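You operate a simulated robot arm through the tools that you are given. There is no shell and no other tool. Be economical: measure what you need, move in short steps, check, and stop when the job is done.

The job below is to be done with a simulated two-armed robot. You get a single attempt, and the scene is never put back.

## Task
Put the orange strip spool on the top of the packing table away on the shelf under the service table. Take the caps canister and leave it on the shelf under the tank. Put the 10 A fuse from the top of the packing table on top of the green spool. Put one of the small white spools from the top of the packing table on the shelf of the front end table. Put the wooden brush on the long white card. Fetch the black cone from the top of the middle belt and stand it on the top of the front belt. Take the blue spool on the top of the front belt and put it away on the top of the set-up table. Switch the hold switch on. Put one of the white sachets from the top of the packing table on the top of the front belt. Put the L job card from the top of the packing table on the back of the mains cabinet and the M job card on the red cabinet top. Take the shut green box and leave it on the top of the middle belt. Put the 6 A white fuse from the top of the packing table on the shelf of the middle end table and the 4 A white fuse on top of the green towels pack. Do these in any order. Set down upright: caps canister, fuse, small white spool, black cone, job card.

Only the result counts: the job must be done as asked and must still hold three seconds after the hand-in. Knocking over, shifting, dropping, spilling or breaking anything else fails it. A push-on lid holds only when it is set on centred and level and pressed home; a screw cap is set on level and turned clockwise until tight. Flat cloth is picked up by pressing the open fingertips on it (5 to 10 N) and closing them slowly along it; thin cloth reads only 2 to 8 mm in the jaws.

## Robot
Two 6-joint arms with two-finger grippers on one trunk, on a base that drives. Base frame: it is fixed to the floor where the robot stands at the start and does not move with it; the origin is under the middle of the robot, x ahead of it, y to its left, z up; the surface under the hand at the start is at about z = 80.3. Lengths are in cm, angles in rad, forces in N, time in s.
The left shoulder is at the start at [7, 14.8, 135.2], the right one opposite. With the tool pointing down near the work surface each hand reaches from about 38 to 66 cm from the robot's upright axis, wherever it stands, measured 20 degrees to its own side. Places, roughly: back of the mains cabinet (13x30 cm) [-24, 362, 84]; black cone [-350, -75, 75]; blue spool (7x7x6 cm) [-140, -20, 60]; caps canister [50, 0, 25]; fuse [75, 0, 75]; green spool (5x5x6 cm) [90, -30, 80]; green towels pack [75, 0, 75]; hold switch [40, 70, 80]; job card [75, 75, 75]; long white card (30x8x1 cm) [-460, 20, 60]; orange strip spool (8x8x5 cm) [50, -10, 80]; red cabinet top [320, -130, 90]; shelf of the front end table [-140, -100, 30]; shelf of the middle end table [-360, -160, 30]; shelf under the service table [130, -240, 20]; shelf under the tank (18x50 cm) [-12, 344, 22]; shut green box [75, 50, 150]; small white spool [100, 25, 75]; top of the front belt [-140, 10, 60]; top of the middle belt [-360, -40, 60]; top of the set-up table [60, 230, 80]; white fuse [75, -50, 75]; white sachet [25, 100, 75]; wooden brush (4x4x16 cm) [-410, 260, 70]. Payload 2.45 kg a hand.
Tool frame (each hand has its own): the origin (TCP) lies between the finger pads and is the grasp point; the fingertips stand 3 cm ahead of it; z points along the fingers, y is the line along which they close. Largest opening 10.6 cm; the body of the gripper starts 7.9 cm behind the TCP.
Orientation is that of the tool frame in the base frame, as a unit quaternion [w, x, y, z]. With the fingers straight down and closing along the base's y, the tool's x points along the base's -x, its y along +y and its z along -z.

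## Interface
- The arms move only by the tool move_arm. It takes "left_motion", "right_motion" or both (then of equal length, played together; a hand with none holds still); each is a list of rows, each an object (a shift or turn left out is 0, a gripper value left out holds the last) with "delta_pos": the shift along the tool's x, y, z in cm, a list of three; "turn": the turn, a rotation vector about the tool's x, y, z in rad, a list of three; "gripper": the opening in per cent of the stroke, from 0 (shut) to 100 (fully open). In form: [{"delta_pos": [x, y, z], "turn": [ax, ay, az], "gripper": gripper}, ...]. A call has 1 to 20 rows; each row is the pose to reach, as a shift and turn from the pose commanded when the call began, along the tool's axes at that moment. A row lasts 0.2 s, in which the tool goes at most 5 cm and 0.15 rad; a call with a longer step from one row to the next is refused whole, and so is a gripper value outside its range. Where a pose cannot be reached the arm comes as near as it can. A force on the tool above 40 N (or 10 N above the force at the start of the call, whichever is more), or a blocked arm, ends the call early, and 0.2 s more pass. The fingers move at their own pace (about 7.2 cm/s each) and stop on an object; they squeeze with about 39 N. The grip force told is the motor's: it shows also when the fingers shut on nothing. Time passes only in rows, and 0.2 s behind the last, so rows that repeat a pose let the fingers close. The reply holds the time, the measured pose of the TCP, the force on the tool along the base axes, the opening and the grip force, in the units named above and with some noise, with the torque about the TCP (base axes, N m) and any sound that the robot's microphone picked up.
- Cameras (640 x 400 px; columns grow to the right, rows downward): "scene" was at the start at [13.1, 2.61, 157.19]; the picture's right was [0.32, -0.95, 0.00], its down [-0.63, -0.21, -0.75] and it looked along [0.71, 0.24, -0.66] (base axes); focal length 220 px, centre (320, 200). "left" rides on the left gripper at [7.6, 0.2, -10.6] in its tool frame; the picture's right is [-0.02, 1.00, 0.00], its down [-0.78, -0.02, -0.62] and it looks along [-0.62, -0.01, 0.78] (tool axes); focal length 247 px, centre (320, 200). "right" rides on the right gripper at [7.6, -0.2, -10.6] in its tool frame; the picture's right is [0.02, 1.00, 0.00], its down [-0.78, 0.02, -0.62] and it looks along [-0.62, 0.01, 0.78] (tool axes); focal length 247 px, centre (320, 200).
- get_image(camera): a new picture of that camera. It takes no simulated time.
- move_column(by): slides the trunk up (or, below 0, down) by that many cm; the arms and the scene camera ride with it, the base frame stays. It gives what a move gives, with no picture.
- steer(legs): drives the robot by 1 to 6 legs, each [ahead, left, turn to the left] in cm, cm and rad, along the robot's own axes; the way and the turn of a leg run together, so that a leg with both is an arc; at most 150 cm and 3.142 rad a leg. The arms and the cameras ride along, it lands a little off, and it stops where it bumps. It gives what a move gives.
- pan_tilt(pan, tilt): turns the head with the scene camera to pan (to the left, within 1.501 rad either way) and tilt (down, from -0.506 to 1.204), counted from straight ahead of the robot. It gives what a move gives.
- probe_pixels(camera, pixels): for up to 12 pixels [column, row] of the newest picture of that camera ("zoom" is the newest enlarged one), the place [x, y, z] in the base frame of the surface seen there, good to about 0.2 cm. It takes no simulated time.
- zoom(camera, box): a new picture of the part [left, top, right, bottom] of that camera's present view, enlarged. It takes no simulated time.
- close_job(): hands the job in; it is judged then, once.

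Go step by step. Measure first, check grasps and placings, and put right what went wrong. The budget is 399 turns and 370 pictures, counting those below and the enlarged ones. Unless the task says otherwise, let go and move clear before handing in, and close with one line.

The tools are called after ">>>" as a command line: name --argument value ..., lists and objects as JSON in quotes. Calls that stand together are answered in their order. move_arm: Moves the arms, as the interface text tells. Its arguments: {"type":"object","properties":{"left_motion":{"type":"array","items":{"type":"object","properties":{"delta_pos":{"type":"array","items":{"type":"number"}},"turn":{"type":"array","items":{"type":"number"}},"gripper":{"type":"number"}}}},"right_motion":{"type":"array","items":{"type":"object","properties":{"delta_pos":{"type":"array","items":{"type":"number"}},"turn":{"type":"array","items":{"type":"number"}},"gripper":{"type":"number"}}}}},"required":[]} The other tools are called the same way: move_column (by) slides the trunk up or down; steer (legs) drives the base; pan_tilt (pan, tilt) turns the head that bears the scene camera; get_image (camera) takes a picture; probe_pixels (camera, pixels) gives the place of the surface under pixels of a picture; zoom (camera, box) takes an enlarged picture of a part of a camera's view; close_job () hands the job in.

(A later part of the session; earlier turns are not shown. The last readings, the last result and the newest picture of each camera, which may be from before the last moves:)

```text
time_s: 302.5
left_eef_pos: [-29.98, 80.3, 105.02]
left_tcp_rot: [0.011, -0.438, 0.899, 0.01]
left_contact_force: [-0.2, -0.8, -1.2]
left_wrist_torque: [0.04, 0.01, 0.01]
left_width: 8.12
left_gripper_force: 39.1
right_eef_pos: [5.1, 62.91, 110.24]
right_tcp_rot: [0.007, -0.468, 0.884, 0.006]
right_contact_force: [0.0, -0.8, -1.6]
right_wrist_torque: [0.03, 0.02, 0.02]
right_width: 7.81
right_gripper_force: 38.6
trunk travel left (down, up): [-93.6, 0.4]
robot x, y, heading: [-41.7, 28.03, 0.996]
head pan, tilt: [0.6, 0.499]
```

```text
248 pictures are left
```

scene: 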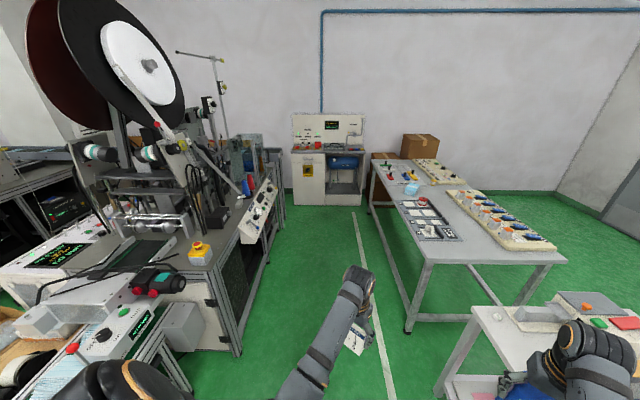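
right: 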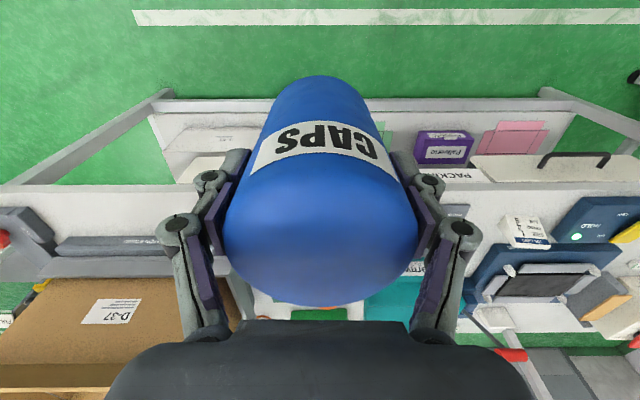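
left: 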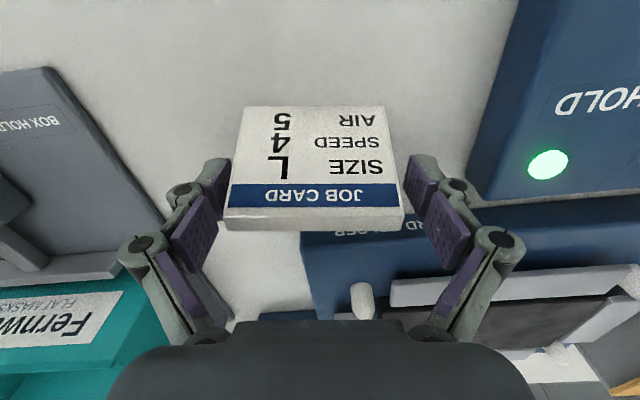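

>>> probe_pixels --camera "scene" --pixels '[[240, 355], [297, 205], [360, 205], [308, 172], [340, 175], [340, 160], [310, 150], [345, 190], [408, 333], [375, 185], [285, 250], [340, 135]]'

>>> zoom --camera "scene" --box '[270, 100, 390, 220]'

```text
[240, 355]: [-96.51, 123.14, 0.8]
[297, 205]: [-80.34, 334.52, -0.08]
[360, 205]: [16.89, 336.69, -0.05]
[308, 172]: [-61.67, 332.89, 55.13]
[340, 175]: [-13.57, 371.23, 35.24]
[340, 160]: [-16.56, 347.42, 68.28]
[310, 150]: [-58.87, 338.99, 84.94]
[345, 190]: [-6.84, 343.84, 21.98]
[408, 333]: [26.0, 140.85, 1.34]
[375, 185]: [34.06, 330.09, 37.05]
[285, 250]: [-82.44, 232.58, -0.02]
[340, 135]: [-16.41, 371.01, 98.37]
```

```text
3.33 times, centred on (330, 160) of scene
```

zoom: 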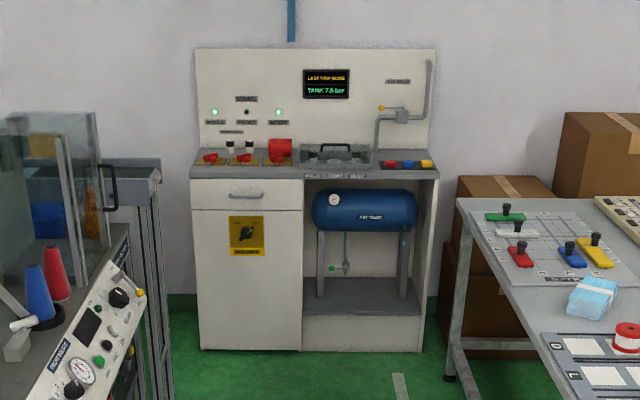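

The counter spans x -83…18 at y 332–375; the tank bay is on its right with a shelf plate at z 22. I turn to face it and drive up the 105-cm corridor.

>>> steer --legs '[[0, 0, 0.575], [140, -14, 0], [70, 0, 0]]'

>>> pan_tilt --pan 0.0 --tilt 0.5

>>> get_image --camera "scene"

```text
time_s: 314.6
left_eef_pos: [-46.31, 289.23, 105.18]
left_tcp_rot: [0.007, -0.679, 0.734, 0.012]
left_contact_force: [0.1, -0.4, -1.1]
left_wrist_torque: [-0.02, -0.04, 0.03]
left_width: 8.1
left_gripper_force: 39.5
right_eef_pos: [-7.38, 293.79, 110.38]
right_tcp_rot: [0.005, -0.702, 0.712, 0.009]
right_contact_force: [0.1, -0.1, -1.8]
right_wrist_torque: [-0.02, -0.03, 0.02]
right_width: 7.82
right_gripper_force: 39.4
trunk travel left (down, up): [-93.6, 0.4]
robot x, y, heading: [-27.46, 239.27, 1.577]
head pan, tilt: [0.6, 0.499]
```

```text
time_s: 315.6
left_eef_pos: [-46.35, 289.27, 105.12]
left_tcp_rot: [0.008, -0.678, 0.735, 0.013]
left_contact_force: [0.4, 0.6, -1.6]
left_wrist_torque: [0.02, 0.01, 0.0]
left_width: 8.11
left_gripper_force: 38.9
right_eef_pos: [-7.41, 293.97, 110.33]
right_tcp_rot: [0.004, -0.703, 0.712, 0.008]
right_contact_force: [-0.6, -0.4, -1.8]
right_wrist_torque: [-0.02, 0.01, 0.0]
right_width: 7.85
right_gripper_force: 38.9
trunk travel left (down, up): [-93.6, 0.4]
robot x, y, heading: [-27.34, 239.47, 1.574]
head pan, tilt: [0.0, 0.499]
```

```text
246 pictures are left
```

scene: 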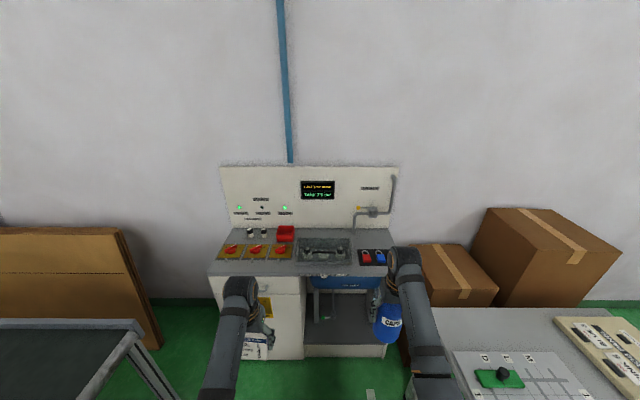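

>>> zoom --camera "scene" --box '[200, 160, 420, 290]'

>>> probe_pixels --camera "zoom" --pixels '[[280, 215], [315, 215], [300, 265], [350, 260], [440, 255], [400, 220], [330, 205], [210, 210], [260, 205], [420, 310], [500, 250], [500, 280]]'

```text
2.91 times, centred on (310, 225) of scene
```

zoom: 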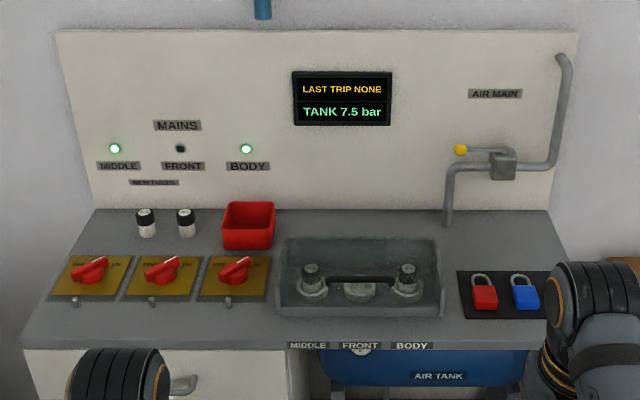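

```text
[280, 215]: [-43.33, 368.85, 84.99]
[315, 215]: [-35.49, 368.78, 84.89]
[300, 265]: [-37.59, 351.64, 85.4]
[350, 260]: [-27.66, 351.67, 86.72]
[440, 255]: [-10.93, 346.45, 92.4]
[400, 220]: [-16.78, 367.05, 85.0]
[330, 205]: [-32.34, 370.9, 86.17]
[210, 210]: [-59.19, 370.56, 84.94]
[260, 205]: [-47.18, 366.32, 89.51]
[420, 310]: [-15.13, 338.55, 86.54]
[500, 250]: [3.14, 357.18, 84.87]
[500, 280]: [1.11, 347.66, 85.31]
```

The "back" area is the counter behind the clear fuse box: x -39…-9, y 356–369, z 85. I retract the right hand, then drive so the left hand brings the card over (-26,362).

>>> move_arm --right_motion '[{"delta_pos": [3, -2, 0]}, {"delta_pos": [6, -4, 0]}, {"delta_pos": [9, -6, 0]}]' --left_motion '[{"delta_pos": [-3, -2, 0], "turn": [0, 0, -0.08]}, {"delta_pos": [-5, -4, 0], "turn": [0, 0, -0.1]}, {"delta_pos": [-8, -6, 0], "turn": [0, 0, -0.1]}]'

```text
time_s: 316.4
left_eef_pos: [-39.61, 296.87, 105.32]
left_tcp_rot: [-0.008, 0.714, -0.7, -0.012]
left_contact_force: [0.3, -0.5, -0.5]
left_wrist_torque: [-0.01, 0.02, -0.01]
left_width: 8.1
left_gripper_force: 39.1
right_eef_pos: [-0.76, 285.03, 108.37]
right_tcp_rot: [0.005, -0.703, 0.711, 0.011]
right_contact_force: [0.8, 0.1, -1.4]
right_wrist_torque: [0.04, 0.02, -0.02]
right_width: 7.83
right_gripper_force: 39.2
right hand out of reach, approached as far as the arm can: row 1, 2, 3
trunk travel left (down, up): [-93.6, 0.4]
robot x, y, heading: [-27.53, 239.04, 1.581]
head pan, tilt: [0.0, 0.499]
```

I drive up in two steps and check.

>>> steer --legs '[[45, -13.6, 0], [12, 0, 0]]'

>>> pan_tilt --pan 0.0 --tilt 0.8

>>> get_image --camera "scene"

>>> get_image --camera "left"

```text
time_s: 320.0
left_eef_pos: [-26.25, 353.89, 105.51]
left_tcp_rot: [-0.009, 0.713, -0.701, -0.013]
left_contact_force: [-0.1, -0.4, -0.2]
left_wrist_torque: [0.05, 0.0, 0.01]
left_width: 8.09
left_gripper_force: 38.9
right_eef_pos: [12.48, 342.1, 108.51]
right_tcp_rot: [0.007, -0.701, 0.713, 0.011]
right_contact_force: [-0.1, 0.6, -2.2]
right_wrist_torque: [-0.02, 0.01, -0.03]
right_width: 7.81
right_gripper_force: 39.2
trunk travel left (down, up): [-93.6, 0.4]
robot x, y, heading: [-13.99, 296.62, 1.577]
head pan, tilt: [0.0, 0.499]
```

```text
time_s: 320.8
left_eef_pos: [-26.27, 354.27, 105.23]
left_tcp_rot: [-0.009, 0.713, -0.701, -0.011]
left_contact_force: [0.2, 0.0, -1.4]
left_wrist_torque: [-0.01, 0.01, 0.04]
left_width: 8.09
left_gripper_force: 39.3
right_eef_pos: [12.52, 342.4, 108.26]
right_tcp_rot: [0.004, -0.701, 0.713, 0.01]
right_contact_force: [0.9, -0.4, -2.1]
right_wrist_torque: [-0.02, 0.0, 0.01]
right_width: 7.81
right_gripper_force: 39.3
trunk travel left (down, up): [-93.6, 0.4]
robot x, y, heading: [-14.05, 296.95, 1.568]
head pan, tilt: [0.0, 0.799]
```

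```text
244 pictures are left
```

scene: 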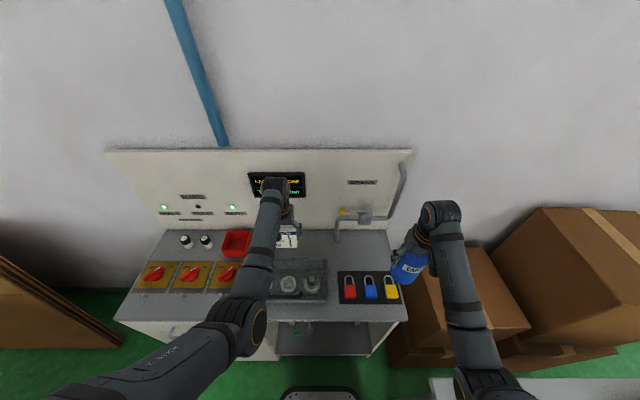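

```text
243 pictures are left
```

left: 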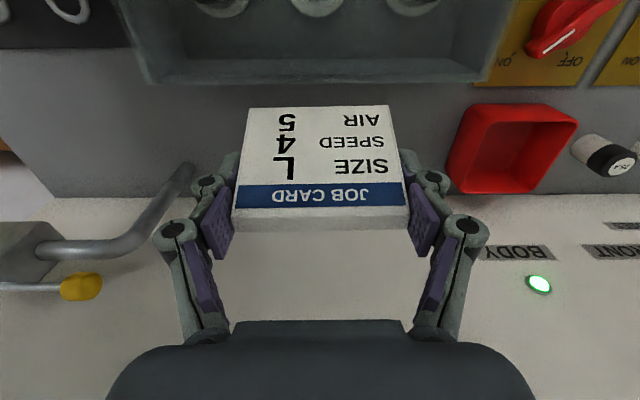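

Clear ahead: fuse box behind the card row, red tray to the left, pipe to the right. I drive 8 cm further and lower.

>>> steer --legs '[[8, 1, 0]]'

>>> move_arm --left_motion '[{"delta_pos": [0, 0, 4]}, {"delta_pos": [0, 0, 8]}, {"delta_pos": [0, 0, 11]}]'

>>> get_image --camera "left"

>>> get_image --camera "scene"

```text
time_s: 321.9
left_eef_pos: [-27.19, 361.46, 105.73]
left_tcp_rot: [-0.011, 0.713, -0.701, -0.015]
left_contact_force: [0.2, -1.1, -0.8]
left_wrist_torque: [0.07, -0.02, 0.0]
left_width: 8.1
left_gripper_force: 38.9
right_eef_pos: [11.7, 349.62, 108.6]
right_tcp_rot: [0.007, -0.701, 0.713, 0.013]
right_contact_force: [-0.4, -0.3, -1.3]
right_wrist_torque: [0.03, 0.02, 0.01]
right_width: 7.82
right_gripper_force: 38.7
trunk travel left (down, up): [-93.6, 0.4]
robot x, y, heading: [-15.25, 304.32, 1.579]
head pan, tilt: [0.0, 0.799]
```

```text
time_s: 322.7
left_eef_pos: [-27.26, 362.33, 94.26]
left_tcp_rot: [-0.009, 0.713, -0.701, -0.011]
left_contact_force: [-0.9, 0.7, -1.0]
left_wrist_torque: [-0.04, -0.01, -0.01]
left_width: 8.11
left_gripper_force: 39.3
right_eef_pos: [11.73, 350.2, 108.25]
right_tcp_rot: [0.004, -0.701, 0.713, 0.008]
right_contact_force: [0.5, 1.5, -2.5]
right_wrist_torque: [-0.04, 0.01, 0.03]
right_width: 7.81
right_gripper_force: 39.1
trunk travel left (down, up): [-93.6, 0.4]
robot x, y, heading: [-14.86, 304.59, 1.565]
head pan, tilt: [0.0, 0.799]
```

```text
242 pictures are left
```

left: 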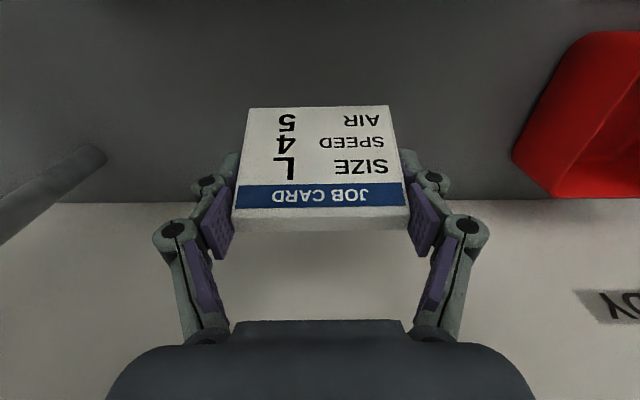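

```text
241 pictures are left
```

scene: 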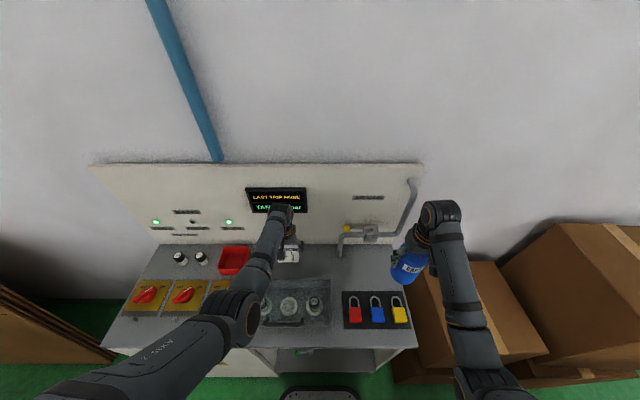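

I lower the last 5 cm gently.

>>> move_arm --left_motion '[{"delta_pos": [0, 0, 3]}, {"delta_pos": [0, 0, 4.4]}, {"delta_pos": [0, 0, 4.8]}, {"delta_pos": [0, 0, 5.1]}, {"delta_pos": [0, 0, 5.3]}]'

```text
time_s: 323.9
left_eef_pos: [-27.28, 362.45, 89.23]
left_tcp_rot: [-0.01, 0.712, -0.702, -0.012]
left_contact_force: [0.0, 0.1, 8.5]
left_wrist_torque: [-0.22, -0.08, -0.03]
left_width: 8.06
left_gripper_force: 39.2
right_eef_pos: [11.71, 350.03, 108.55]
right_tcp_rot: [0.005, -0.7, 0.714, 0.011]
right_contact_force: [0.7, -0.3, -2.2]
right_wrist_torque: [0.0, 0.02, 0.04]
right_width: 7.82
right_gripper_force: 39.2
trunk travel left (down, up): [-93.6, 0.4]
robot x, y, heading: [-14.8, 304.86, 1.571]
head pan, tilt: [0.0, 0.799]
```

>>> move_arm --left_motion '[{"gripper": 98}, {"gripper": 98}, {"delta_pos": [0, 0, -3]}, {"delta_pos": [0, 0, -7]}, {"delta_pos": [0, 0, -11]}, {"delta_pos": [0, 0, -14]}]'

>>> get_image --camera "left"

>>> steer --legs '[[-45, 0, 0]]'

>>> pan_tilt --pan 0.0 --tilt 0.6

>>> get_image --camera "scene"

```text
time_s: 325.3
left_eef_pos: [-27.14, 362.06, 102.96]
left_tcp_rot: [-0.009, 0.713, -0.701, -0.012]
left_contact_force: [0.6, 0.2, 0.8]
left_wrist_torque: [0.01, -0.02, -0.01]
left_width: 10.44
left_gripper_force: 0.0
right_eef_pos: [11.57, 350.14, 108.42]
right_tcp_rot: [0.006, -0.701, 0.713, 0.01]
right_contact_force: [0.2, 0.0, -1.8]
right_wrist_torque: [0.0, 0.03, 0.01]
right_width: 7.81
right_gripper_force: 39.4
trunk travel left (down, up): [-93.6, 0.4]
robot x, y, heading: [-14.92, 304.57, 1.571]
head pan, tilt: [0.0, 0.799]
```

```text
240 pictures are left
```

left: 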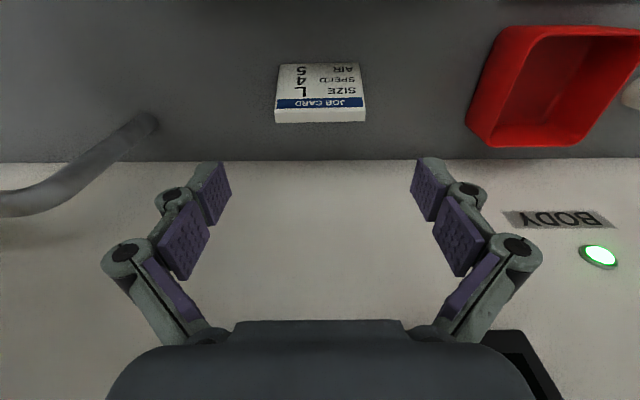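

```text
time_s: 328.0
left_eef_pos: [-27.16, 317.64, 102.95]
left_tcp_rot: [-0.009, 0.713, -0.701, -0.011]
left_contact_force: [0.6, 0.6, -0.2]
left_wrist_torque: [-0.04, -0.02, 0.0]
left_width: 10.4
left_gripper_force: 0.0
right_eef_pos: [11.74, 305.57, 108.25]
right_tcp_rot: [0.005, -0.7, 0.714, 0.01]
right_contact_force: [-0.2, -0.2, -1.3]
right_wrist_torque: [-0.02, -0.02, -0.01]
right_width: 7.83
right_gripper_force: 38.5
trunk travel left (down, up): [-93.6, 0.4]
robot x, y, heading: [-14.75, 260.35, 1.571]
head pan, tilt: [0.0, 0.799]
```

```text
time_s: 328.7
left_eef_pos: [-27.19, 317.49, 103.02]
left_tcp_rot: [-0.009, 0.713, -0.701, -0.012]
left_contact_force: [-0.5, -0.5, 1.0]
left_wrist_torque: [-0.01, 0.02, -0.01]
left_width: 10.39
left_gripper_force: 0.0
right_eef_pos: [11.65, 305.51, 108.35]
right_tcp_rot: [0.007, -0.7, 0.714, 0.01]
right_contact_force: [1.0, -0.3, -0.8]
right_wrist_torque: [0.03, -0.02, 0.03]
right_width: 7.87
right_gripper_force: 39.0
trunk travel left (down, up): [-93.6, 0.4]
robot x, y, heading: [-15.17, 259.85, 1.567]
head pan, tilt: [0.0, 0.6]
```

```text
239 pictures are left
```

scene: 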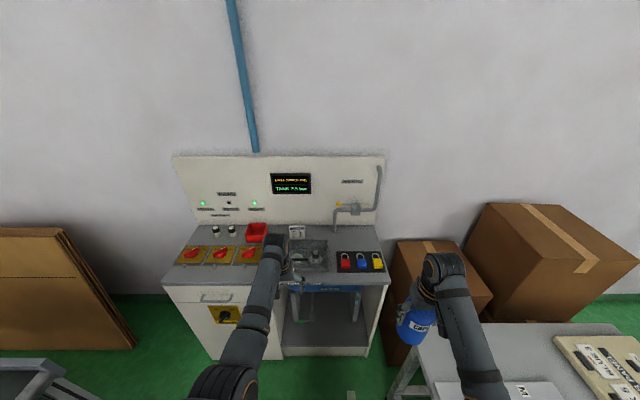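

Card L stands in place. Now the canister: I shift left away from the set-up table, lower the column, and look into the tank bay.

>>> steer --legs '[[-15, 25, 0]]'

>>> move_column --by -38

>>> move_column --by -30

>>> pan_tilt --pan -0.2 --tilt 0.35

>>> get_image --camera "scene"

```text
time_s: 330.7
left_eef_pos: [-51.88, 302.39, 102.88]
left_tcp_rot: [-0.008, 0.714, -0.7, -0.012]
left_contact_force: [-0.4, 0.7, 0.3]
left_wrist_torque: [0.0, 0.02, 0.01]
left_width: 10.42
left_gripper_force: 0.1
right_eef_pos: [-13.0, 290.44, 108.25]
right_tcp_rot: [0.005, -0.701, 0.713, 0.011]
right_contact_force: [0.7, 0.4, -1.2]
right_wrist_torque: [-0.02, 0.01, 0.0]
right_width: 7.85
right_gripper_force: 39.0
trunk travel left (down, up): [-93.6, 0.4]
robot x, y, heading: [-39.75, 244.67, 1.573]
head pan, tilt: [0.0, 0.6]
```

```text
time_s: 334.4
left_eef_pos: [-52.03, 302.21, 65.08]
left_tcp_rot: [-0.009, 0.713, -0.701, -0.012]
left_contact_force: [0.5, -0.4, 0.2]
left_wrist_torque: [0.02, -0.02, 0.01]
left_width: 10.38
left_gripper_force: 0.2
right_eef_pos: [-13.16, 290.35, 70.42]
right_tcp_rot: [0.006, -0.701, 0.713, 0.011]
right_contact_force: [0.3, 0.2, -2.3]
right_wrist_torque: [0.0, 0.01, 0.03]
right_width: 7.83
right_gripper_force: 39.3
trunk travel left (down, up): [-55.6, 38.4]
robot x, y, heading: [-39.98, 244.27, 1.577]
head pan, tilt: [0.0, 0.6]
```

```text
time_s: 337.4
left_eef_pos: [-51.99, 302.23, 35.02]
left_tcp_rot: [-0.009, 0.713, -0.701, -0.012]
left_contact_force: [0.6, 1.2, -0.3]
left_wrist_torque: [0.01, 0.03, 0.03]
left_width: 10.4
left_gripper_force: 0.0
right_eef_pos: [-13.24, 290.26, 40.29]
right_tcp_rot: [0.005, -0.701, 0.713, 0.011]
right_contact_force: [0.5, 0.2, -1.9]
right_wrist_torque: [0.0, -0.01, 0.04]
right_width: 7.83
right_gripper_force: 38.6
trunk travel left (down, up): [-25.6, 68.4]
robot x, y, heading: [-39.77, 244.4, 1.571]
head pan, tilt: [0.0, 0.6]
```

```text
time_s: 338.2
left_eef_pos: [-52.13, 302.13, 34.9]
left_tcp_rot: [-0.009, 0.713, -0.701, -0.012]
left_contact_force: [0.9, 0.0, -0.2]
left_wrist_torque: [0.0, -0.01, -0.01]
left_width: 10.39
left_gripper_force: 0.1
right_eef_pos: [-13.24, 290.33, 40.41]
right_tcp_rot: [0.005, -0.701, 0.713, 0.01]
right_contact_force: [-0.4, 0.2, -1.8]
right_wrist_torque: [-0.01, 0.0, -0.01]
right_width: 7.83
right_gripper_force: 39.5
trunk travel left (down, up): [-25.6, 68.4]
robot x, y, heading: [-39.56, 244.55, 1.569]
head pan, tilt: [-0.201, 0.351]
```

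```text
238 pictures are left
```

scene: 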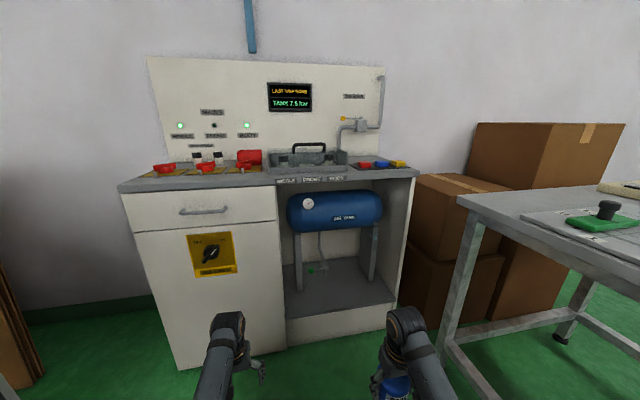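

>>> probe_pixels --camera "scene" --pixels '[[340, 310], [340, 295], [335, 280], [335, 228], [335, 210], [300, 270], [372, 265], [310, 185], [285, 320], [396, 300], [320, 255], [335, 265]]'

>>> zoom --camera "scene" --box '[260, 170, 420, 350]'

```text
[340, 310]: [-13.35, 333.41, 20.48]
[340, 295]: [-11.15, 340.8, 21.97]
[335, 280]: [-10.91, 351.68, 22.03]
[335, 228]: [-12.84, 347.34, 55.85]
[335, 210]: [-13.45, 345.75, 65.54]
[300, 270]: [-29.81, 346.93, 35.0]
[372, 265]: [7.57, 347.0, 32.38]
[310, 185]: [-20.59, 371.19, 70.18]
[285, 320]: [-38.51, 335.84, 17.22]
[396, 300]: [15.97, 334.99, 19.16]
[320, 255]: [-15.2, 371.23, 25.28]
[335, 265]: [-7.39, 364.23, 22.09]
```

```text
2.22 times, centred on (340, 260) of scene
```

zoom: 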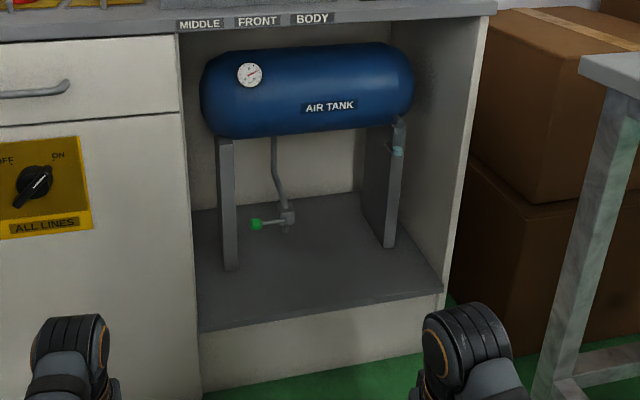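

The shelf plate spans y 334–353 at z 22; the tank's belly is at z 55+. I extend the right hand, retract the left, lower, and approach so the canister lands at (-12,341).

>>> move_arm --right_motion '[{"delta_pos": [-4, 1.5, 0]}, {"delta_pos": [-8, 3, 0]}, {"delta_pos": [-12, 5, 0]}, {"delta_pos": [-14, 6, 0]}]' --left_motion '[{"delta_pos": [4, 2, 0]}, {"delta_pos": [8, 4, 0]}, {"delta_pos": [11, 6, 0]}, {"delta_pos": [12, 8, 0]}]'

>>> move_column --by -8

```text
time_s: 339.2
left_eef_pos: [-60.01, 290.1, 34.71]
left_tcp_rot: [-0.009, 0.712, -0.702, -0.012]
left_contact_force: [0.1, -0.7, 0.5]
left_wrist_torque: [0.0, -0.02, -0.02]
left_width: 10.38
left_gripper_force: 0.0
right_eef_pos: [-19.04, 304.32, 40.69]
right_tcp_rot: [0.004, -0.701, 0.713, 0.009]
right_contact_force: [0.4, -0.1, -1.5]
right_wrist_torque: [-0.01, -0.03, 0.01]
right_width: 7.79
right_gripper_force: 39.3
trunk travel left (down, up): [-25.6, 68.4]
robot x, y, heading: [-39.95, 244.63, 1.57]
head pan, tilt: [-0.201, 0.351]
```

```text
time_s: 340.3
left_eef_pos: [-59.9, 290.06, 26.57]
left_tcp_rot: [-0.01, 0.713, -0.701, -0.012]
left_contact_force: [-0.1, -0.5, 0.3]
left_wrist_torque: [0.01, -0.01, 0.01]
left_width: 10.42
left_gripper_force: 0.1
right_eef_pos: [-19.0, 304.42, 32.67]
right_tcp_rot: [0.006, -0.701, 0.713, 0.01]
right_contact_force: [0.1, -0.9, -1.6]
right_wrist_torque: [-0.03, 0.01, 0.0]
right_width: 7.82
right_gripper_force: 39.0
trunk travel left (down, up): [-17.6, 76.4]
robot x, y, heading: [-39.65, 244.72, 1.573]
head pan, tilt: [-0.201, 0.351]
```

Canister bottom is at z 24.3, 2 cm above the plate. I drive in with a check on the way.

>>> steer --legs '[[24, -7, 0]]'

>>> get_image --camera "scene"

>>> get_image --camera "right"

```text
time_s: 342.1
left_eef_pos: [-53.01, 314.02, 26.71]
left_tcp_rot: [-0.01, 0.713, -0.701, -0.012]
left_contact_force: [-0.3, 0.8, -1.0]
left_wrist_torque: [0.02, 0.03, 0.04]
left_width: 10.39
left_gripper_force: 0.0
right_eef_pos: [-11.99, 328.29, 32.72]
right_tcp_rot: [0.005, -0.701, 0.713, 0.009]
right_contact_force: [0.1, 0.4, -1.7]
right_wrist_torque: [0.02, -0.01, 0.0]
right_width: 7.83
right_gripper_force: 38.7
trunk travel left (down, up): [-17.6, 76.4]
robot x, y, heading: [-32.81, 268.9, 1.574]
head pan, tilt: [-0.201, 0.351]
```

```text
236 pictures are left
```

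scene: 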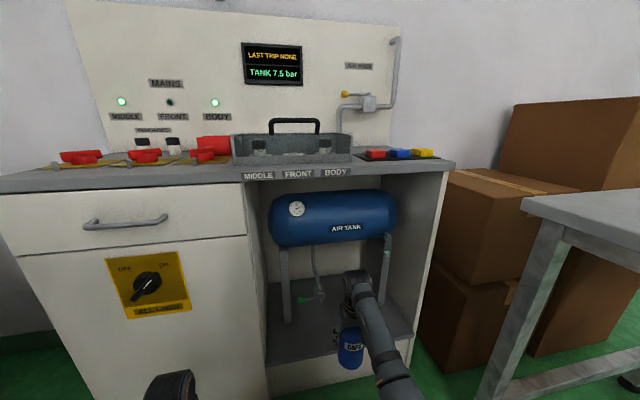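

```text
235 pictures are left
```

right: 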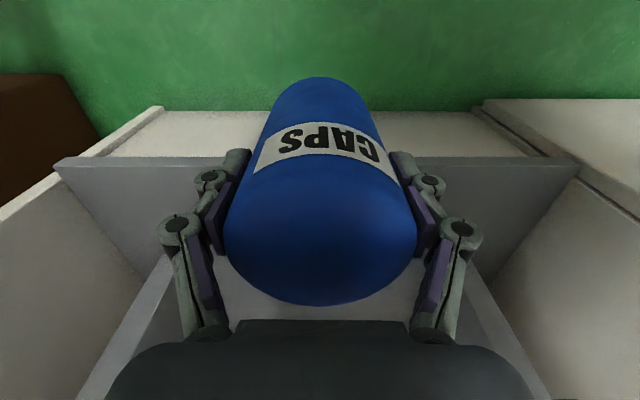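

I check the wrist's height against the tank before going in.

>>> probe_pixels --camera "scene" --pixels '[[356, 275], [360, 285], [350, 300], [335, 240], [330, 200], [380, 320], [350, 345]]'

```text
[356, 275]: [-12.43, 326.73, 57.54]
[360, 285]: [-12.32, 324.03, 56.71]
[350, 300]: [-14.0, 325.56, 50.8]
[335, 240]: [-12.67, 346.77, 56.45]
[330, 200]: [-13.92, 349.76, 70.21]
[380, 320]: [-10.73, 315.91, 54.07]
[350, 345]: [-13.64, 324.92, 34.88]
```

The wrist would just graze the tank at y 341, so I lower 1.8 cm first (0.5 cm clearance) and stop at y≈340.

>>> move_column --by -1.7

>>> steer --legs '[[11.6, 0, 0]]'

>>> get_image --camera "scene"

```text
time_s: 342.8
left_eef_pos: [-52.91, 314.19, 24.87]
left_tcp_rot: [-0.009, 0.713, -0.701, -0.012]
left_contact_force: [0.8, 0.4, 0.2]
left_wrist_torque: [0.01, -0.03, 0.0]
left_width: 10.4
left_gripper_force: 0.1
right_eef_pos: [-12.0, 328.32, 31.1]
right_tcp_rot: [0.004, -0.702, 0.712, 0.01]
right_contact_force: [-0.7, 0.0, -1.4]
right_wrist_torque: [0.03, -0.02, 0.01]
right_width: 7.83
right_gripper_force: 39.0
trunk travel left (down, up): [-15.9, 78.1]
robot x, y, heading: [-33.0, 268.3, 1.574]
head pan, tilt: [-0.201, 0.351]
```

```text
time_s: 344.0
left_eef_pos: [-53.06, 325.68, 24.94]
left_tcp_rot: [-0.009, 0.713, -0.701, -0.012]
left_contact_force: [0.7, 0.1, -0.8]
left_wrist_torque: [-0.02, 0.03, 0.01]
left_width: 10.39
left_gripper_force: 0.0
right_eef_pos: [-11.98, 339.89, 30.98]
right_tcp_rot: [0.005, -0.702, 0.712, 0.01]
right_contact_force: [1.1, -0.1, -1.2]
right_wrist_torque: [0.02, -0.02, -0.02]
right_width: 7.81
right_gripper_force: 38.8
trunk travel left (down, up): [-15.9, 78.1]
robot x, y, heading: [-33.15, 280.34, 1.576]
head pan, tilt: [-0.201, 0.351]
```

```text
234 pictures are left
```

scene: 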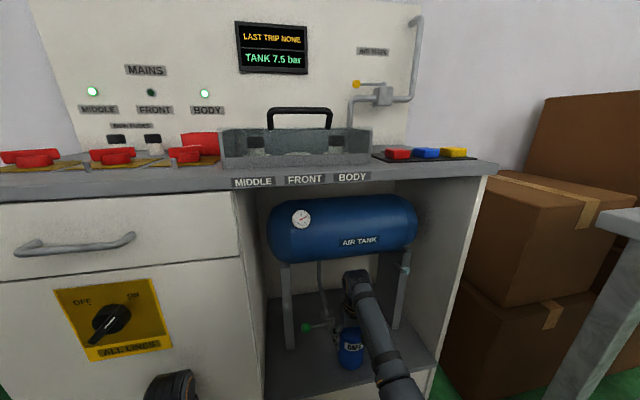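

I lower the canister the last half centimetre to contact.

>>> move_arm --right_motion '[{"delta_pos": [0, 0, 0.3]}, {"delta_pos": [0, 0, 0.5]}, {"delta_pos": [0, 0, 0.7]}]'

```text
time_s: 344.8
left_eef_pos: [-53.08, 325.57, 25.02]
left_tcp_rot: [-0.01, 0.713, -0.701, -0.011]
left_contact_force: [0.2, -0.3, 0.7]
left_wrist_torque: [0.02, 0.02, -0.01]
left_width: 10.41
left_gripper_force: 0.1
right_eef_pos: [-12.12, 339.86, 30.42]
right_tcp_rot: [0.005, -0.702, 0.713, 0.011]
right_contact_force: [1.0, -2.5, 6.4]
right_wrist_torque: [-0.38, -0.18, -0.05]
right_width: 7.81
right_gripper_force: 38.7
trunk travel left (down, up): [-15.9, 78.1]
robot x, y, heading: [-33.45, 280.29, 1.575]
head pan, tilt: [-0.201, 0.351]
```

Contact. I open fully and back straight out.

>>> move_arm --right_motion '[{"gripper": 100}, {"gripper": 100}, {"gripper": 100}]'

>>> steer --legs '[[-30, 0, 0]]'

>>> get_image --camera "scene"

```text
time_s: 345.6
left_eef_pos: [-52.99, 325.74, 24.95]
left_tcp_rot: [-0.01, 0.713, -0.701, -0.012]
left_contact_force: [-0.4, -0.5, 0.2]
left_wrist_torque: [0.01, -0.01, 0.01]
left_width: 10.41
left_gripper_force: 0.1
right_eef_pos: [-12.09, 339.93, 30.33]
right_tcp_rot: [0.005, -0.702, 0.712, 0.01]
right_contact_force: [0.0, -0.3, -0.3]
right_wrist_torque: [0.0, 0.0, 0.01]
right_width: 10.59
right_gripper_force: 0.0
trunk travel left (down, up): [-15.9, 78.1]
robot x, y, heading: [-32.97, 280.47, 1.577]
head pan, tilt: [-0.201, 0.351]
```

```text
time_s: 347.6
left_eef_pos: [-52.83, 295.87, 24.94]
left_tcp_rot: [-0.01, 0.713, -0.701, -0.012]
left_contact_force: [0.9, -0.7, 0.3]
left_wrist_torque: [0.0, 0.0, -0.01]
left_width: 10.4
left_gripper_force: 0.1
right_eef_pos: [-12.02, 310.33, 30.45]
right_tcp_rot: [0.006, -0.702, 0.713, 0.01]
right_contact_force: [-0.6, 0.4, 0.6]
right_wrist_torque: [-0.01, 0.01, 0.0]
right_width: 10.62
right_gripper_force: 0.1
trunk travel left (down, up): [-15.9, 78.1]
robot x, y, heading: [-32.54, 250.49, 1.576]
head pan, tilt: [-0.201, 0.351]
```

```text
233 pictures are left
```

scene: 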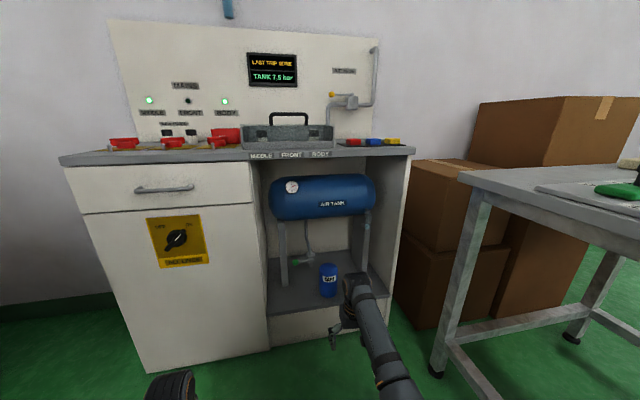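

The canister stands on the tank shelf. Now I raise up and drive round to the far side of the packing table for a small white spool and a sachet.

>>> steer --legs '[[-110, 0, 0], [-110, 8, 0], [0, 0, -1.576], [0, -150, 0], [150, 0, 0], [65, 0, 0]]'

>>> move_column --by 40

>>> move_column --by 36

```text
time_s: 379.8
left_eef_pos: [224.51, -98.15, 25.01]
left_tcp_rot: [0.015, -0.01, 1.0, 0.002]
left_contact_force: [0.6, 0.2, 0.8]
left_wrist_torque: [0.02, -0.03, 0.01]
left_width: 10.39
left_gripper_force: 0.1
right_eef_pos: [238.92, -139.09, 30.43]
right_tcp_rot: [0.01, 0.006, 1.0, 0.004]
right_contact_force: [0.4, 0.2, 0.4]
right_wrist_torque: [-0.01, -0.03, -0.02]
right_width: 10.6
right_gripper_force: 0.0
trunk travel left (down, up): [-15.9, 78.1]
robot x, y, heading: [179.27, -118.62, 0.005]
head pan, tilt: [-0.201, 0.351]
```

```text
time_s: 383.6
left_eef_pos: [224.51, -98.1, 64.96]
left_tcp_rot: [0.015, -0.009, 1.0, 0.002]
left_contact_force: [-0.4, 0.2, 0.5]
left_wrist_torque: [0.0, -0.02, 0.01]
left_width: 10.41
left_gripper_force: 0.0
right_eef_pos: [238.92, -139.11, 70.37]
right_tcp_rot: [0.011, 0.007, 1.0, 0.003]
right_contact_force: [0.1, -0.4, 0.4]
right_wrist_torque: [0.01, 0.02, 0.01]
right_width: 10.61
right_gripper_force: 0.0
trunk travel left (down, up): [-55.9, 38.1]
robot x, y, heading: [179.15, -118.05, 0.003]
head pan, tilt: [-0.201, 0.351]
```

```text
time_s: 387.1
left_eef_pos: [224.45, -98.15, 100.91]
left_tcp_rot: [0.015, -0.01, 1.0, 0.002]
left_contact_force: [0.0, 0.2, -0.4]
left_wrist_torque: [-0.01, -0.01, -0.01]
left_width: 10.39
left_gripper_force: 0.1
right_eef_pos: [239.02, -139.13, 106.27]
right_tcp_rot: [0.01, 0.006, 1.0, 0.004]
right_contact_force: [0.8, 0.0, 0.4]
right_wrist_torque: [-0.01, -0.02, 0.01]
right_width: 10.6
right_gripper_force: 0.1
trunk travel left (down, up): [-91.9, 2.1]
robot x, y, heading: [179.03, -118.08, 0.003]
head pan, tilt: [-0.201, 0.351]
```

I turn about and slide along to face the spool, drawing the right hand back.

>>> steer --legs '[[0, 0, 3.138], [0, -78, 0], [0, -79, 0]]'

>>> move_arm --right_motion '[{"delta_pos": [4, 0, 0]}, {"delta_pos": [8, 0, 0]}, {"delta_pos": [11, 0, 0]}]'

>>> steer --legs '[[34, 0, 0]]'

>>> get_image --camera "left"

>>> pan_tilt --pan 0.0 --tilt 0.8

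>>> get_image --camera "scene"

```text
time_s: 402.5
left_eef_pos: [130.97, 17.31, 100.96]
left_tcp_rot: [0.001, 1.0, 0.018, -0.015]
left_contact_force: [0.7, -0.2, 0.5]
left_wrist_torque: [0.01, 0.05, -0.01]
left_width: 10.39
left_gripper_force: 0.0
right_eef_pos: [116.1, 58.15, 106.32]
right_tcp_rot: [0.004, 1.0, 0.002, -0.01]
right_contact_force: [-0.4, -0.1, 0.0]
right_wrist_torque: [0.03, 0.0, -0.03]
right_width: 10.6
right_gripper_force: 0.1
trunk travel left (down, up): [-91.9, 2.1]
robot x, y, heading: [175.94, 38.57, -3.123]
head pan, tilt: [-0.201, 0.351]
```

```text
time_s: 403.3
left_eef_pos: [131.14, 17.4, 100.9]
left_tcp_rot: [0.002, 1.0, 0.019, -0.015]
left_contact_force: [-0.5, -0.3, -0.2]
left_wrist_torque: [0.01, -0.01, 0.0]
left_width: 10.37
left_gripper_force: 0.1
right_eef_pos: [127.12, 58.25, 106.17]
right_tcp_rot: [0.003, 1.0, 0.002, -0.011]
right_contact_force: [0.5, -0.7, -0.4]
right_wrist_torque: [-0.02, -0.01, -0.04]
right_width: 10.6
right_gripper_force: 0.0
trunk travel left (down, up): [-91.9, 2.1]
robot x, y, heading: [175.96, 38.86, -3.121]
head pan, tilt: [-0.201, 0.351]
```

```text
time_s: 405.5
left_eef_pos: [97.25, 16.65, 100.98]
left_tcp_rot: [0.001, 1.0, 0.02, -0.015]
left_contact_force: [0.4, 0.2, -0.1]
left_wrist_torque: [-0.01, 0.04, -0.02]
left_width: 10.4
left_gripper_force: 0.1
right_eef_pos: [93.19, 57.42, 106.17]
right_tcp_rot: [0.003, 1.0, 0.003, -0.012]
right_contact_force: [0.0, 0.0, 0.5]
right_wrist_torque: [0.01, 0.03, -0.03]
right_width: 10.58
right_gripper_force: 0.0
trunk travel left (down, up): [-91.9, 2.1]
robot x, y, heading: [142.04, 37.7, -3.115]
head pan, tilt: [-0.201, 0.351]
```

```text
232 pictures are left
```

left: 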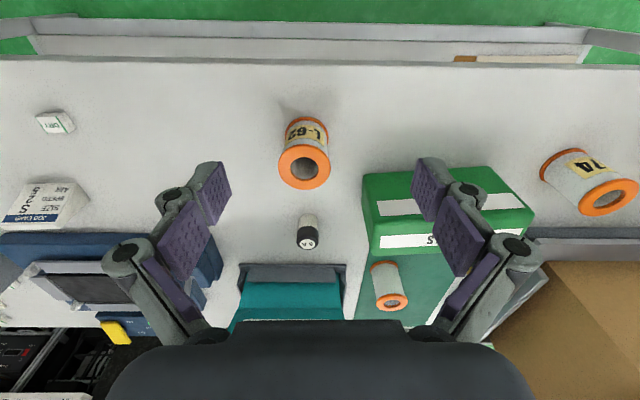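

```text
time_s: 406.4
left_eef_pos: [97.07, 16.82, 100.95]
left_tcp_rot: [0.002, 1.0, 0.019, -0.013]
left_contact_force: [0.2, -0.6, 0.3]
left_wrist_torque: [-0.01, -0.01, -0.02]
left_width: 10.37
left_gripper_force: 0.0
right_eef_pos: [93.08, 57.41, 106.1]
right_tcp_rot: [0.003, 1.0, 0.003, -0.011]
right_contact_force: [0.9, -0.4, -0.2]
right_wrist_torque: [-0.02, 0.02, -0.04]
right_width: 10.61
right_gripper_force: 0.0
trunk travel left (down, up): [-91.9, 2.1]
robot x, y, heading: [141.94, 37.78, -3.116]
head pan, tilt: [0.0, 0.799]
```

```text
231 pictures are left
```

scene: 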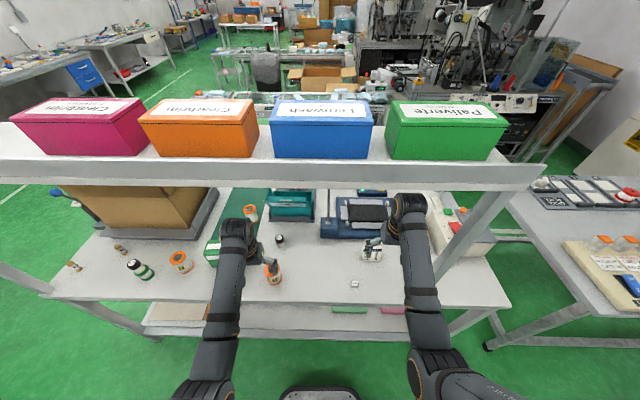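

L-62 spool at left (304,167), sachet at (56,122). I probe both.

>>> probe_pixels --camera "left" --pixels '[[283, 165], [326, 165], [304, 150], [304, 184], [300, 128], [56, 122], [42, 120], [70, 126], [55, 113], [308, 243]]'

>>> zoom --camera "left" --box '[20, 90, 100, 150]'

```text
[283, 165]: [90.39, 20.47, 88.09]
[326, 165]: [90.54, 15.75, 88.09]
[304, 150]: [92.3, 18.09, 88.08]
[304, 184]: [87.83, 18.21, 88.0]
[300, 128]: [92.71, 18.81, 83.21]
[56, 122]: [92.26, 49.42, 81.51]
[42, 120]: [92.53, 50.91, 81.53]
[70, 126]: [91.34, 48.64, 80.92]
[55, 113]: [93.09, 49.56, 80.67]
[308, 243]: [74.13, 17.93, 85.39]
```

```text
6.67 times, centred on (60, 120) of left
```

zoom: 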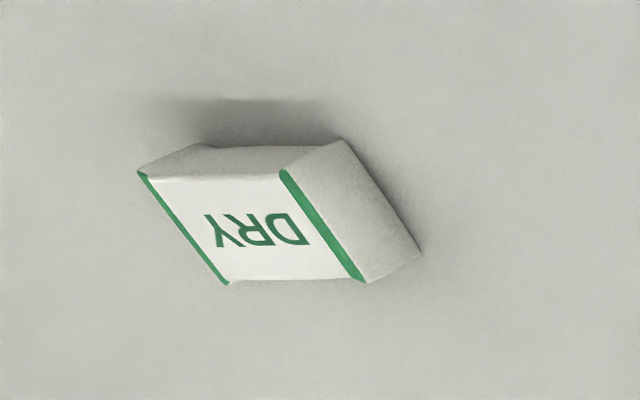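

Spool centre (90.2,18.15), top 88.1. I move over it, lower the column 8, and check.

>>> steer --legs '[[6.9, -1.5, 0]]'

>>> move_column --by -8

>>> get_image --camera "left"

```text
time_s: 407.4
left_eef_pos: [90.82, 17.89, 101.07]
left_tcp_rot: [0.001, 1.0, 0.019, -0.017]
left_contact_force: [0.8, 0.1, -0.8]
left_wrist_torque: [0.03, 0.02, 0.01]
left_width: 10.42
left_gripper_force: 0.1
right_eef_pos: [86.7, 58.65, 106.4]
right_tcp_rot: [0.003, 1.0, 0.003, -0.012]
right_contact_force: [-0.3, -0.5, -0.1]
right_wrist_torque: [0.02, 0.03, -0.01]
right_width: 10.59
right_gripper_force: 0.1
trunk travel left (down, up): [-91.9, 2.1]
robot x, y, heading: [134.98, 39.0, -3.117]
head pan, tilt: [0.0, 0.799]
```

```text
time_s: 408.6
left_eef_pos: [90.32, 18.01, 93.01]
left_tcp_rot: [0.002, 1.0, 0.019, -0.014]
left_contact_force: [0.6, -0.9, 0.4]
left_wrist_torque: [0.01, 0.01, 0.01]
left_width: 10.4
left_gripper_force: 0.1
right_eef_pos: [86.27, 58.72, 98.08]
right_tcp_rot: [0.003, 1.0, 0.003, -0.011]
right_contact_force: [-0.2, -0.3, 0.4]
right_wrist_torque: [0.0, 0.07, 0.02]
right_width: 10.6
right_gripper_force: 0.1
trunk travel left (down, up): [-83.9, 10.1]
robot x, y, heading: [134.85, 39.07, -3.117]
head pan, tilt: [0.0, 0.799]
```

```text
229 pictures are left
```

left: 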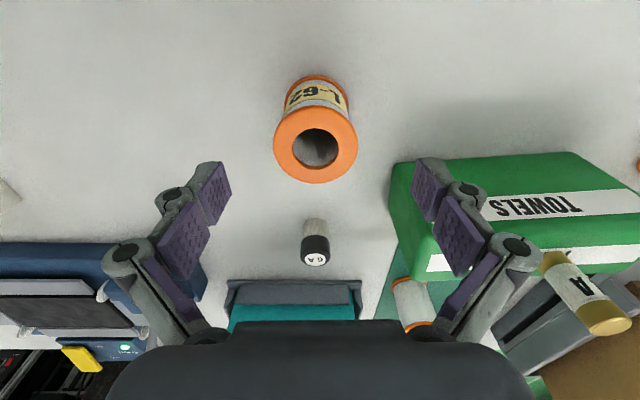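

Centred. I descend to z 84.5 and grip.

>>> move_arm --left_motion '[{"delta_pos": [0, 0, 3]}, {"delta_pos": [0, 0, 6]}, {"delta_pos": [0, 0, 8.5]}, {"delta_pos": [0, 0, 8.5], "gripper": 70}, {"delta_pos": [0, 0, 8.5], "gripper": 40}, {"delta_pos": [0, 0, 8.5], "gripper": 30}, {"delta_pos": [0, 0, 8.5], "gripper": 30}]'

>>> get_image --camera "left"

```text
time_s: 410.2
left_eef_pos: [90.28, 17.99, 84.46]
left_tcp_rot: [0.002, 1.0, 0.019, -0.015]
left_contact_force: [0.7, 0.8, 1.2]
left_wrist_torque: [0.03, 0.05, -0.02]
left_width: 5.92
left_gripper_force: 39.2
right_eef_pos: [86.27, 58.76, 98.13]
right_tcp_rot: [0.004, 1.0, 0.002, -0.011]
right_contact_force: [0.2, -1.2, 0.2]
right_wrist_torque: [0.02, 0.01, 0.03]
right_width: 10.58
right_gripper_force: 0.1
trunk travel left (down, up): [-83.9, 10.1]
robot x, y, heading: [135.07, 39.25, -3.116]
head pan, tilt: [0.0, 0.799]
```

```text
228 pictures are left
```

left: 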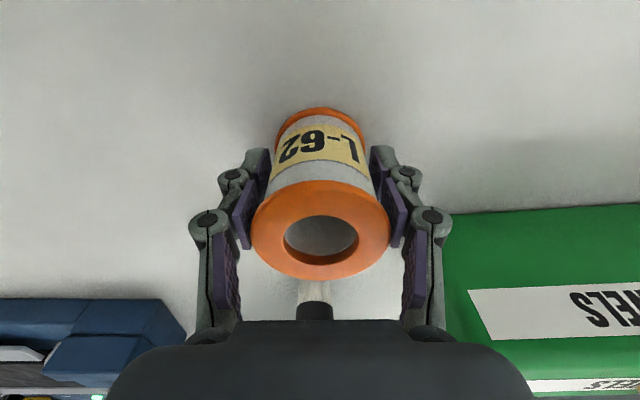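

Gripped (5.92). I lift it, then shift so the right hand is over the sachet.

>>> move_arm --left_motion '[{"delta_pos": [0, 0, -4]}, {"delta_pos": [0, 0, -8]}, {"delta_pos": [0, 0, -12]}]' --right_motion '[{"gripper": 45}, {"gripper": 45}, {"gripper": 45}]'

>>> steer --legs '[[-5.8, 8.9, 0]]'

>>> get_image --camera "right"

```text
time_s: 411.0
left_eef_pos: [90.42, 17.91, 96.51]
left_tcp_rot: [0.002, 1.0, 0.02, -0.013]
left_contact_force: [1.1, -0.2, -1.4]
left_wrist_torque: [0.02, 0.02, 0.01]
left_width: 5.94
left_gripper_force: 39.0
right_eef_pos: [86.23, 58.69, 98.0]
right_tcp_rot: [0.003, 1.0, 0.003, -0.01]
right_contact_force: [0.4, 0.3, 0.2]
right_wrist_torque: [-0.01, 0.02, 0.03]
right_width: 4.79
right_gripper_force: 0.1
trunk travel left (down, up): [-83.9, 10.1]
robot x, y, heading: [135.28, 38.85, -3.114]
head pan, tilt: [0.0, 0.799]
```

```text
time_s: 412.2
left_eef_pos: [96.42, 9.21, 96.54]
left_tcp_rot: [0.001, 1.0, 0.019, -0.014]
left_contact_force: [-0.3, -0.9, -1.6]
left_wrist_torque: [-0.06, -0.01, 0.02]
left_width: 5.91
left_gripper_force: 39.2
right_eef_pos: [92.26, 49.98, 97.99]
right_tcp_rot: [0.004, 1.0, 0.001, -0.01]
right_contact_force: [0.3, 0.0, -0.4]
right_wrist_torque: [-0.04, 0.02, 0.0]
right_width: 4.8
right_gripper_force: 0.1
trunk travel left (down, up): [-83.9, 10.1]
robot x, y, heading: [141.43, 30.16, -3.115]
head pan, tilt: [0.0, 0.799]
```

```text
227 pictures are left
```

right: 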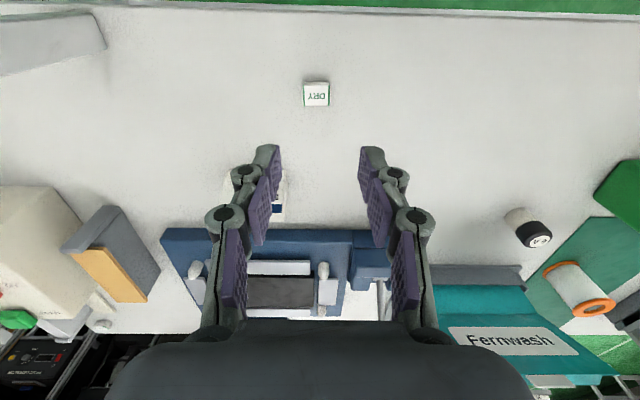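

>>> probe_pixels --camera "right" --pixels '[[305, 94], [328, 94], [316, 84], [316, 104]]'

>>> move_arm --right_motion '[{"delta_pos": [0, 0, 4]}, {"delta_pos": [0, 0, 8]}, {"delta_pos": [0, 0, 11]}]'

>>> get_image --camera "right"

```text
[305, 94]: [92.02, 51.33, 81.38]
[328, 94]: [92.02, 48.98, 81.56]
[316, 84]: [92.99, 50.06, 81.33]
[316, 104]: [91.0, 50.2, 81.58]
```

```text
time_s: 413.0
left_eef_pos: [96.39, 9.14, 96.47]
left_tcp_rot: [0.001, 1.0, 0.018, -0.014]
left_contact_force: [-0.4, -0.3, -1.7]
left_wrist_torque: [-0.01, 0.0, 0.03]
left_width: 5.92
left_gripper_force: 38.8
right_eef_pos: [91.96, 49.88, 87.18]
right_tcp_rot: [0.004, 1.0, 0.001, -0.011]
right_contact_force: [0.4, -1.0, 0.3]
right_wrist_torque: [0.0, -0.05, 0.02]
right_width: 4.77
right_gripper_force: 0.0
trunk travel left (down, up): [-83.9, 10.1]
robot x, y, heading: [141.45, 30.26, -3.12]
head pan, tilt: [0.0, 0.799]
```

```text
226 pictures are left
```

right: 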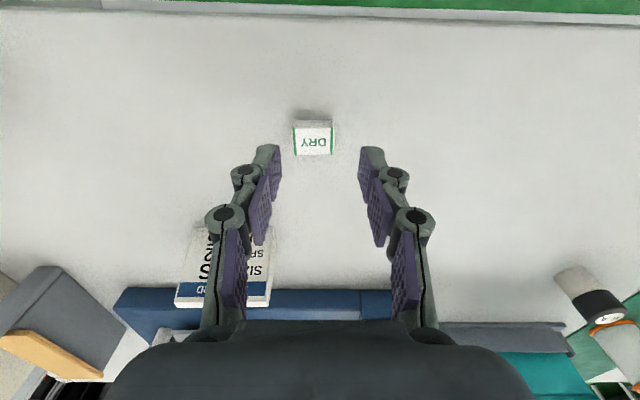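

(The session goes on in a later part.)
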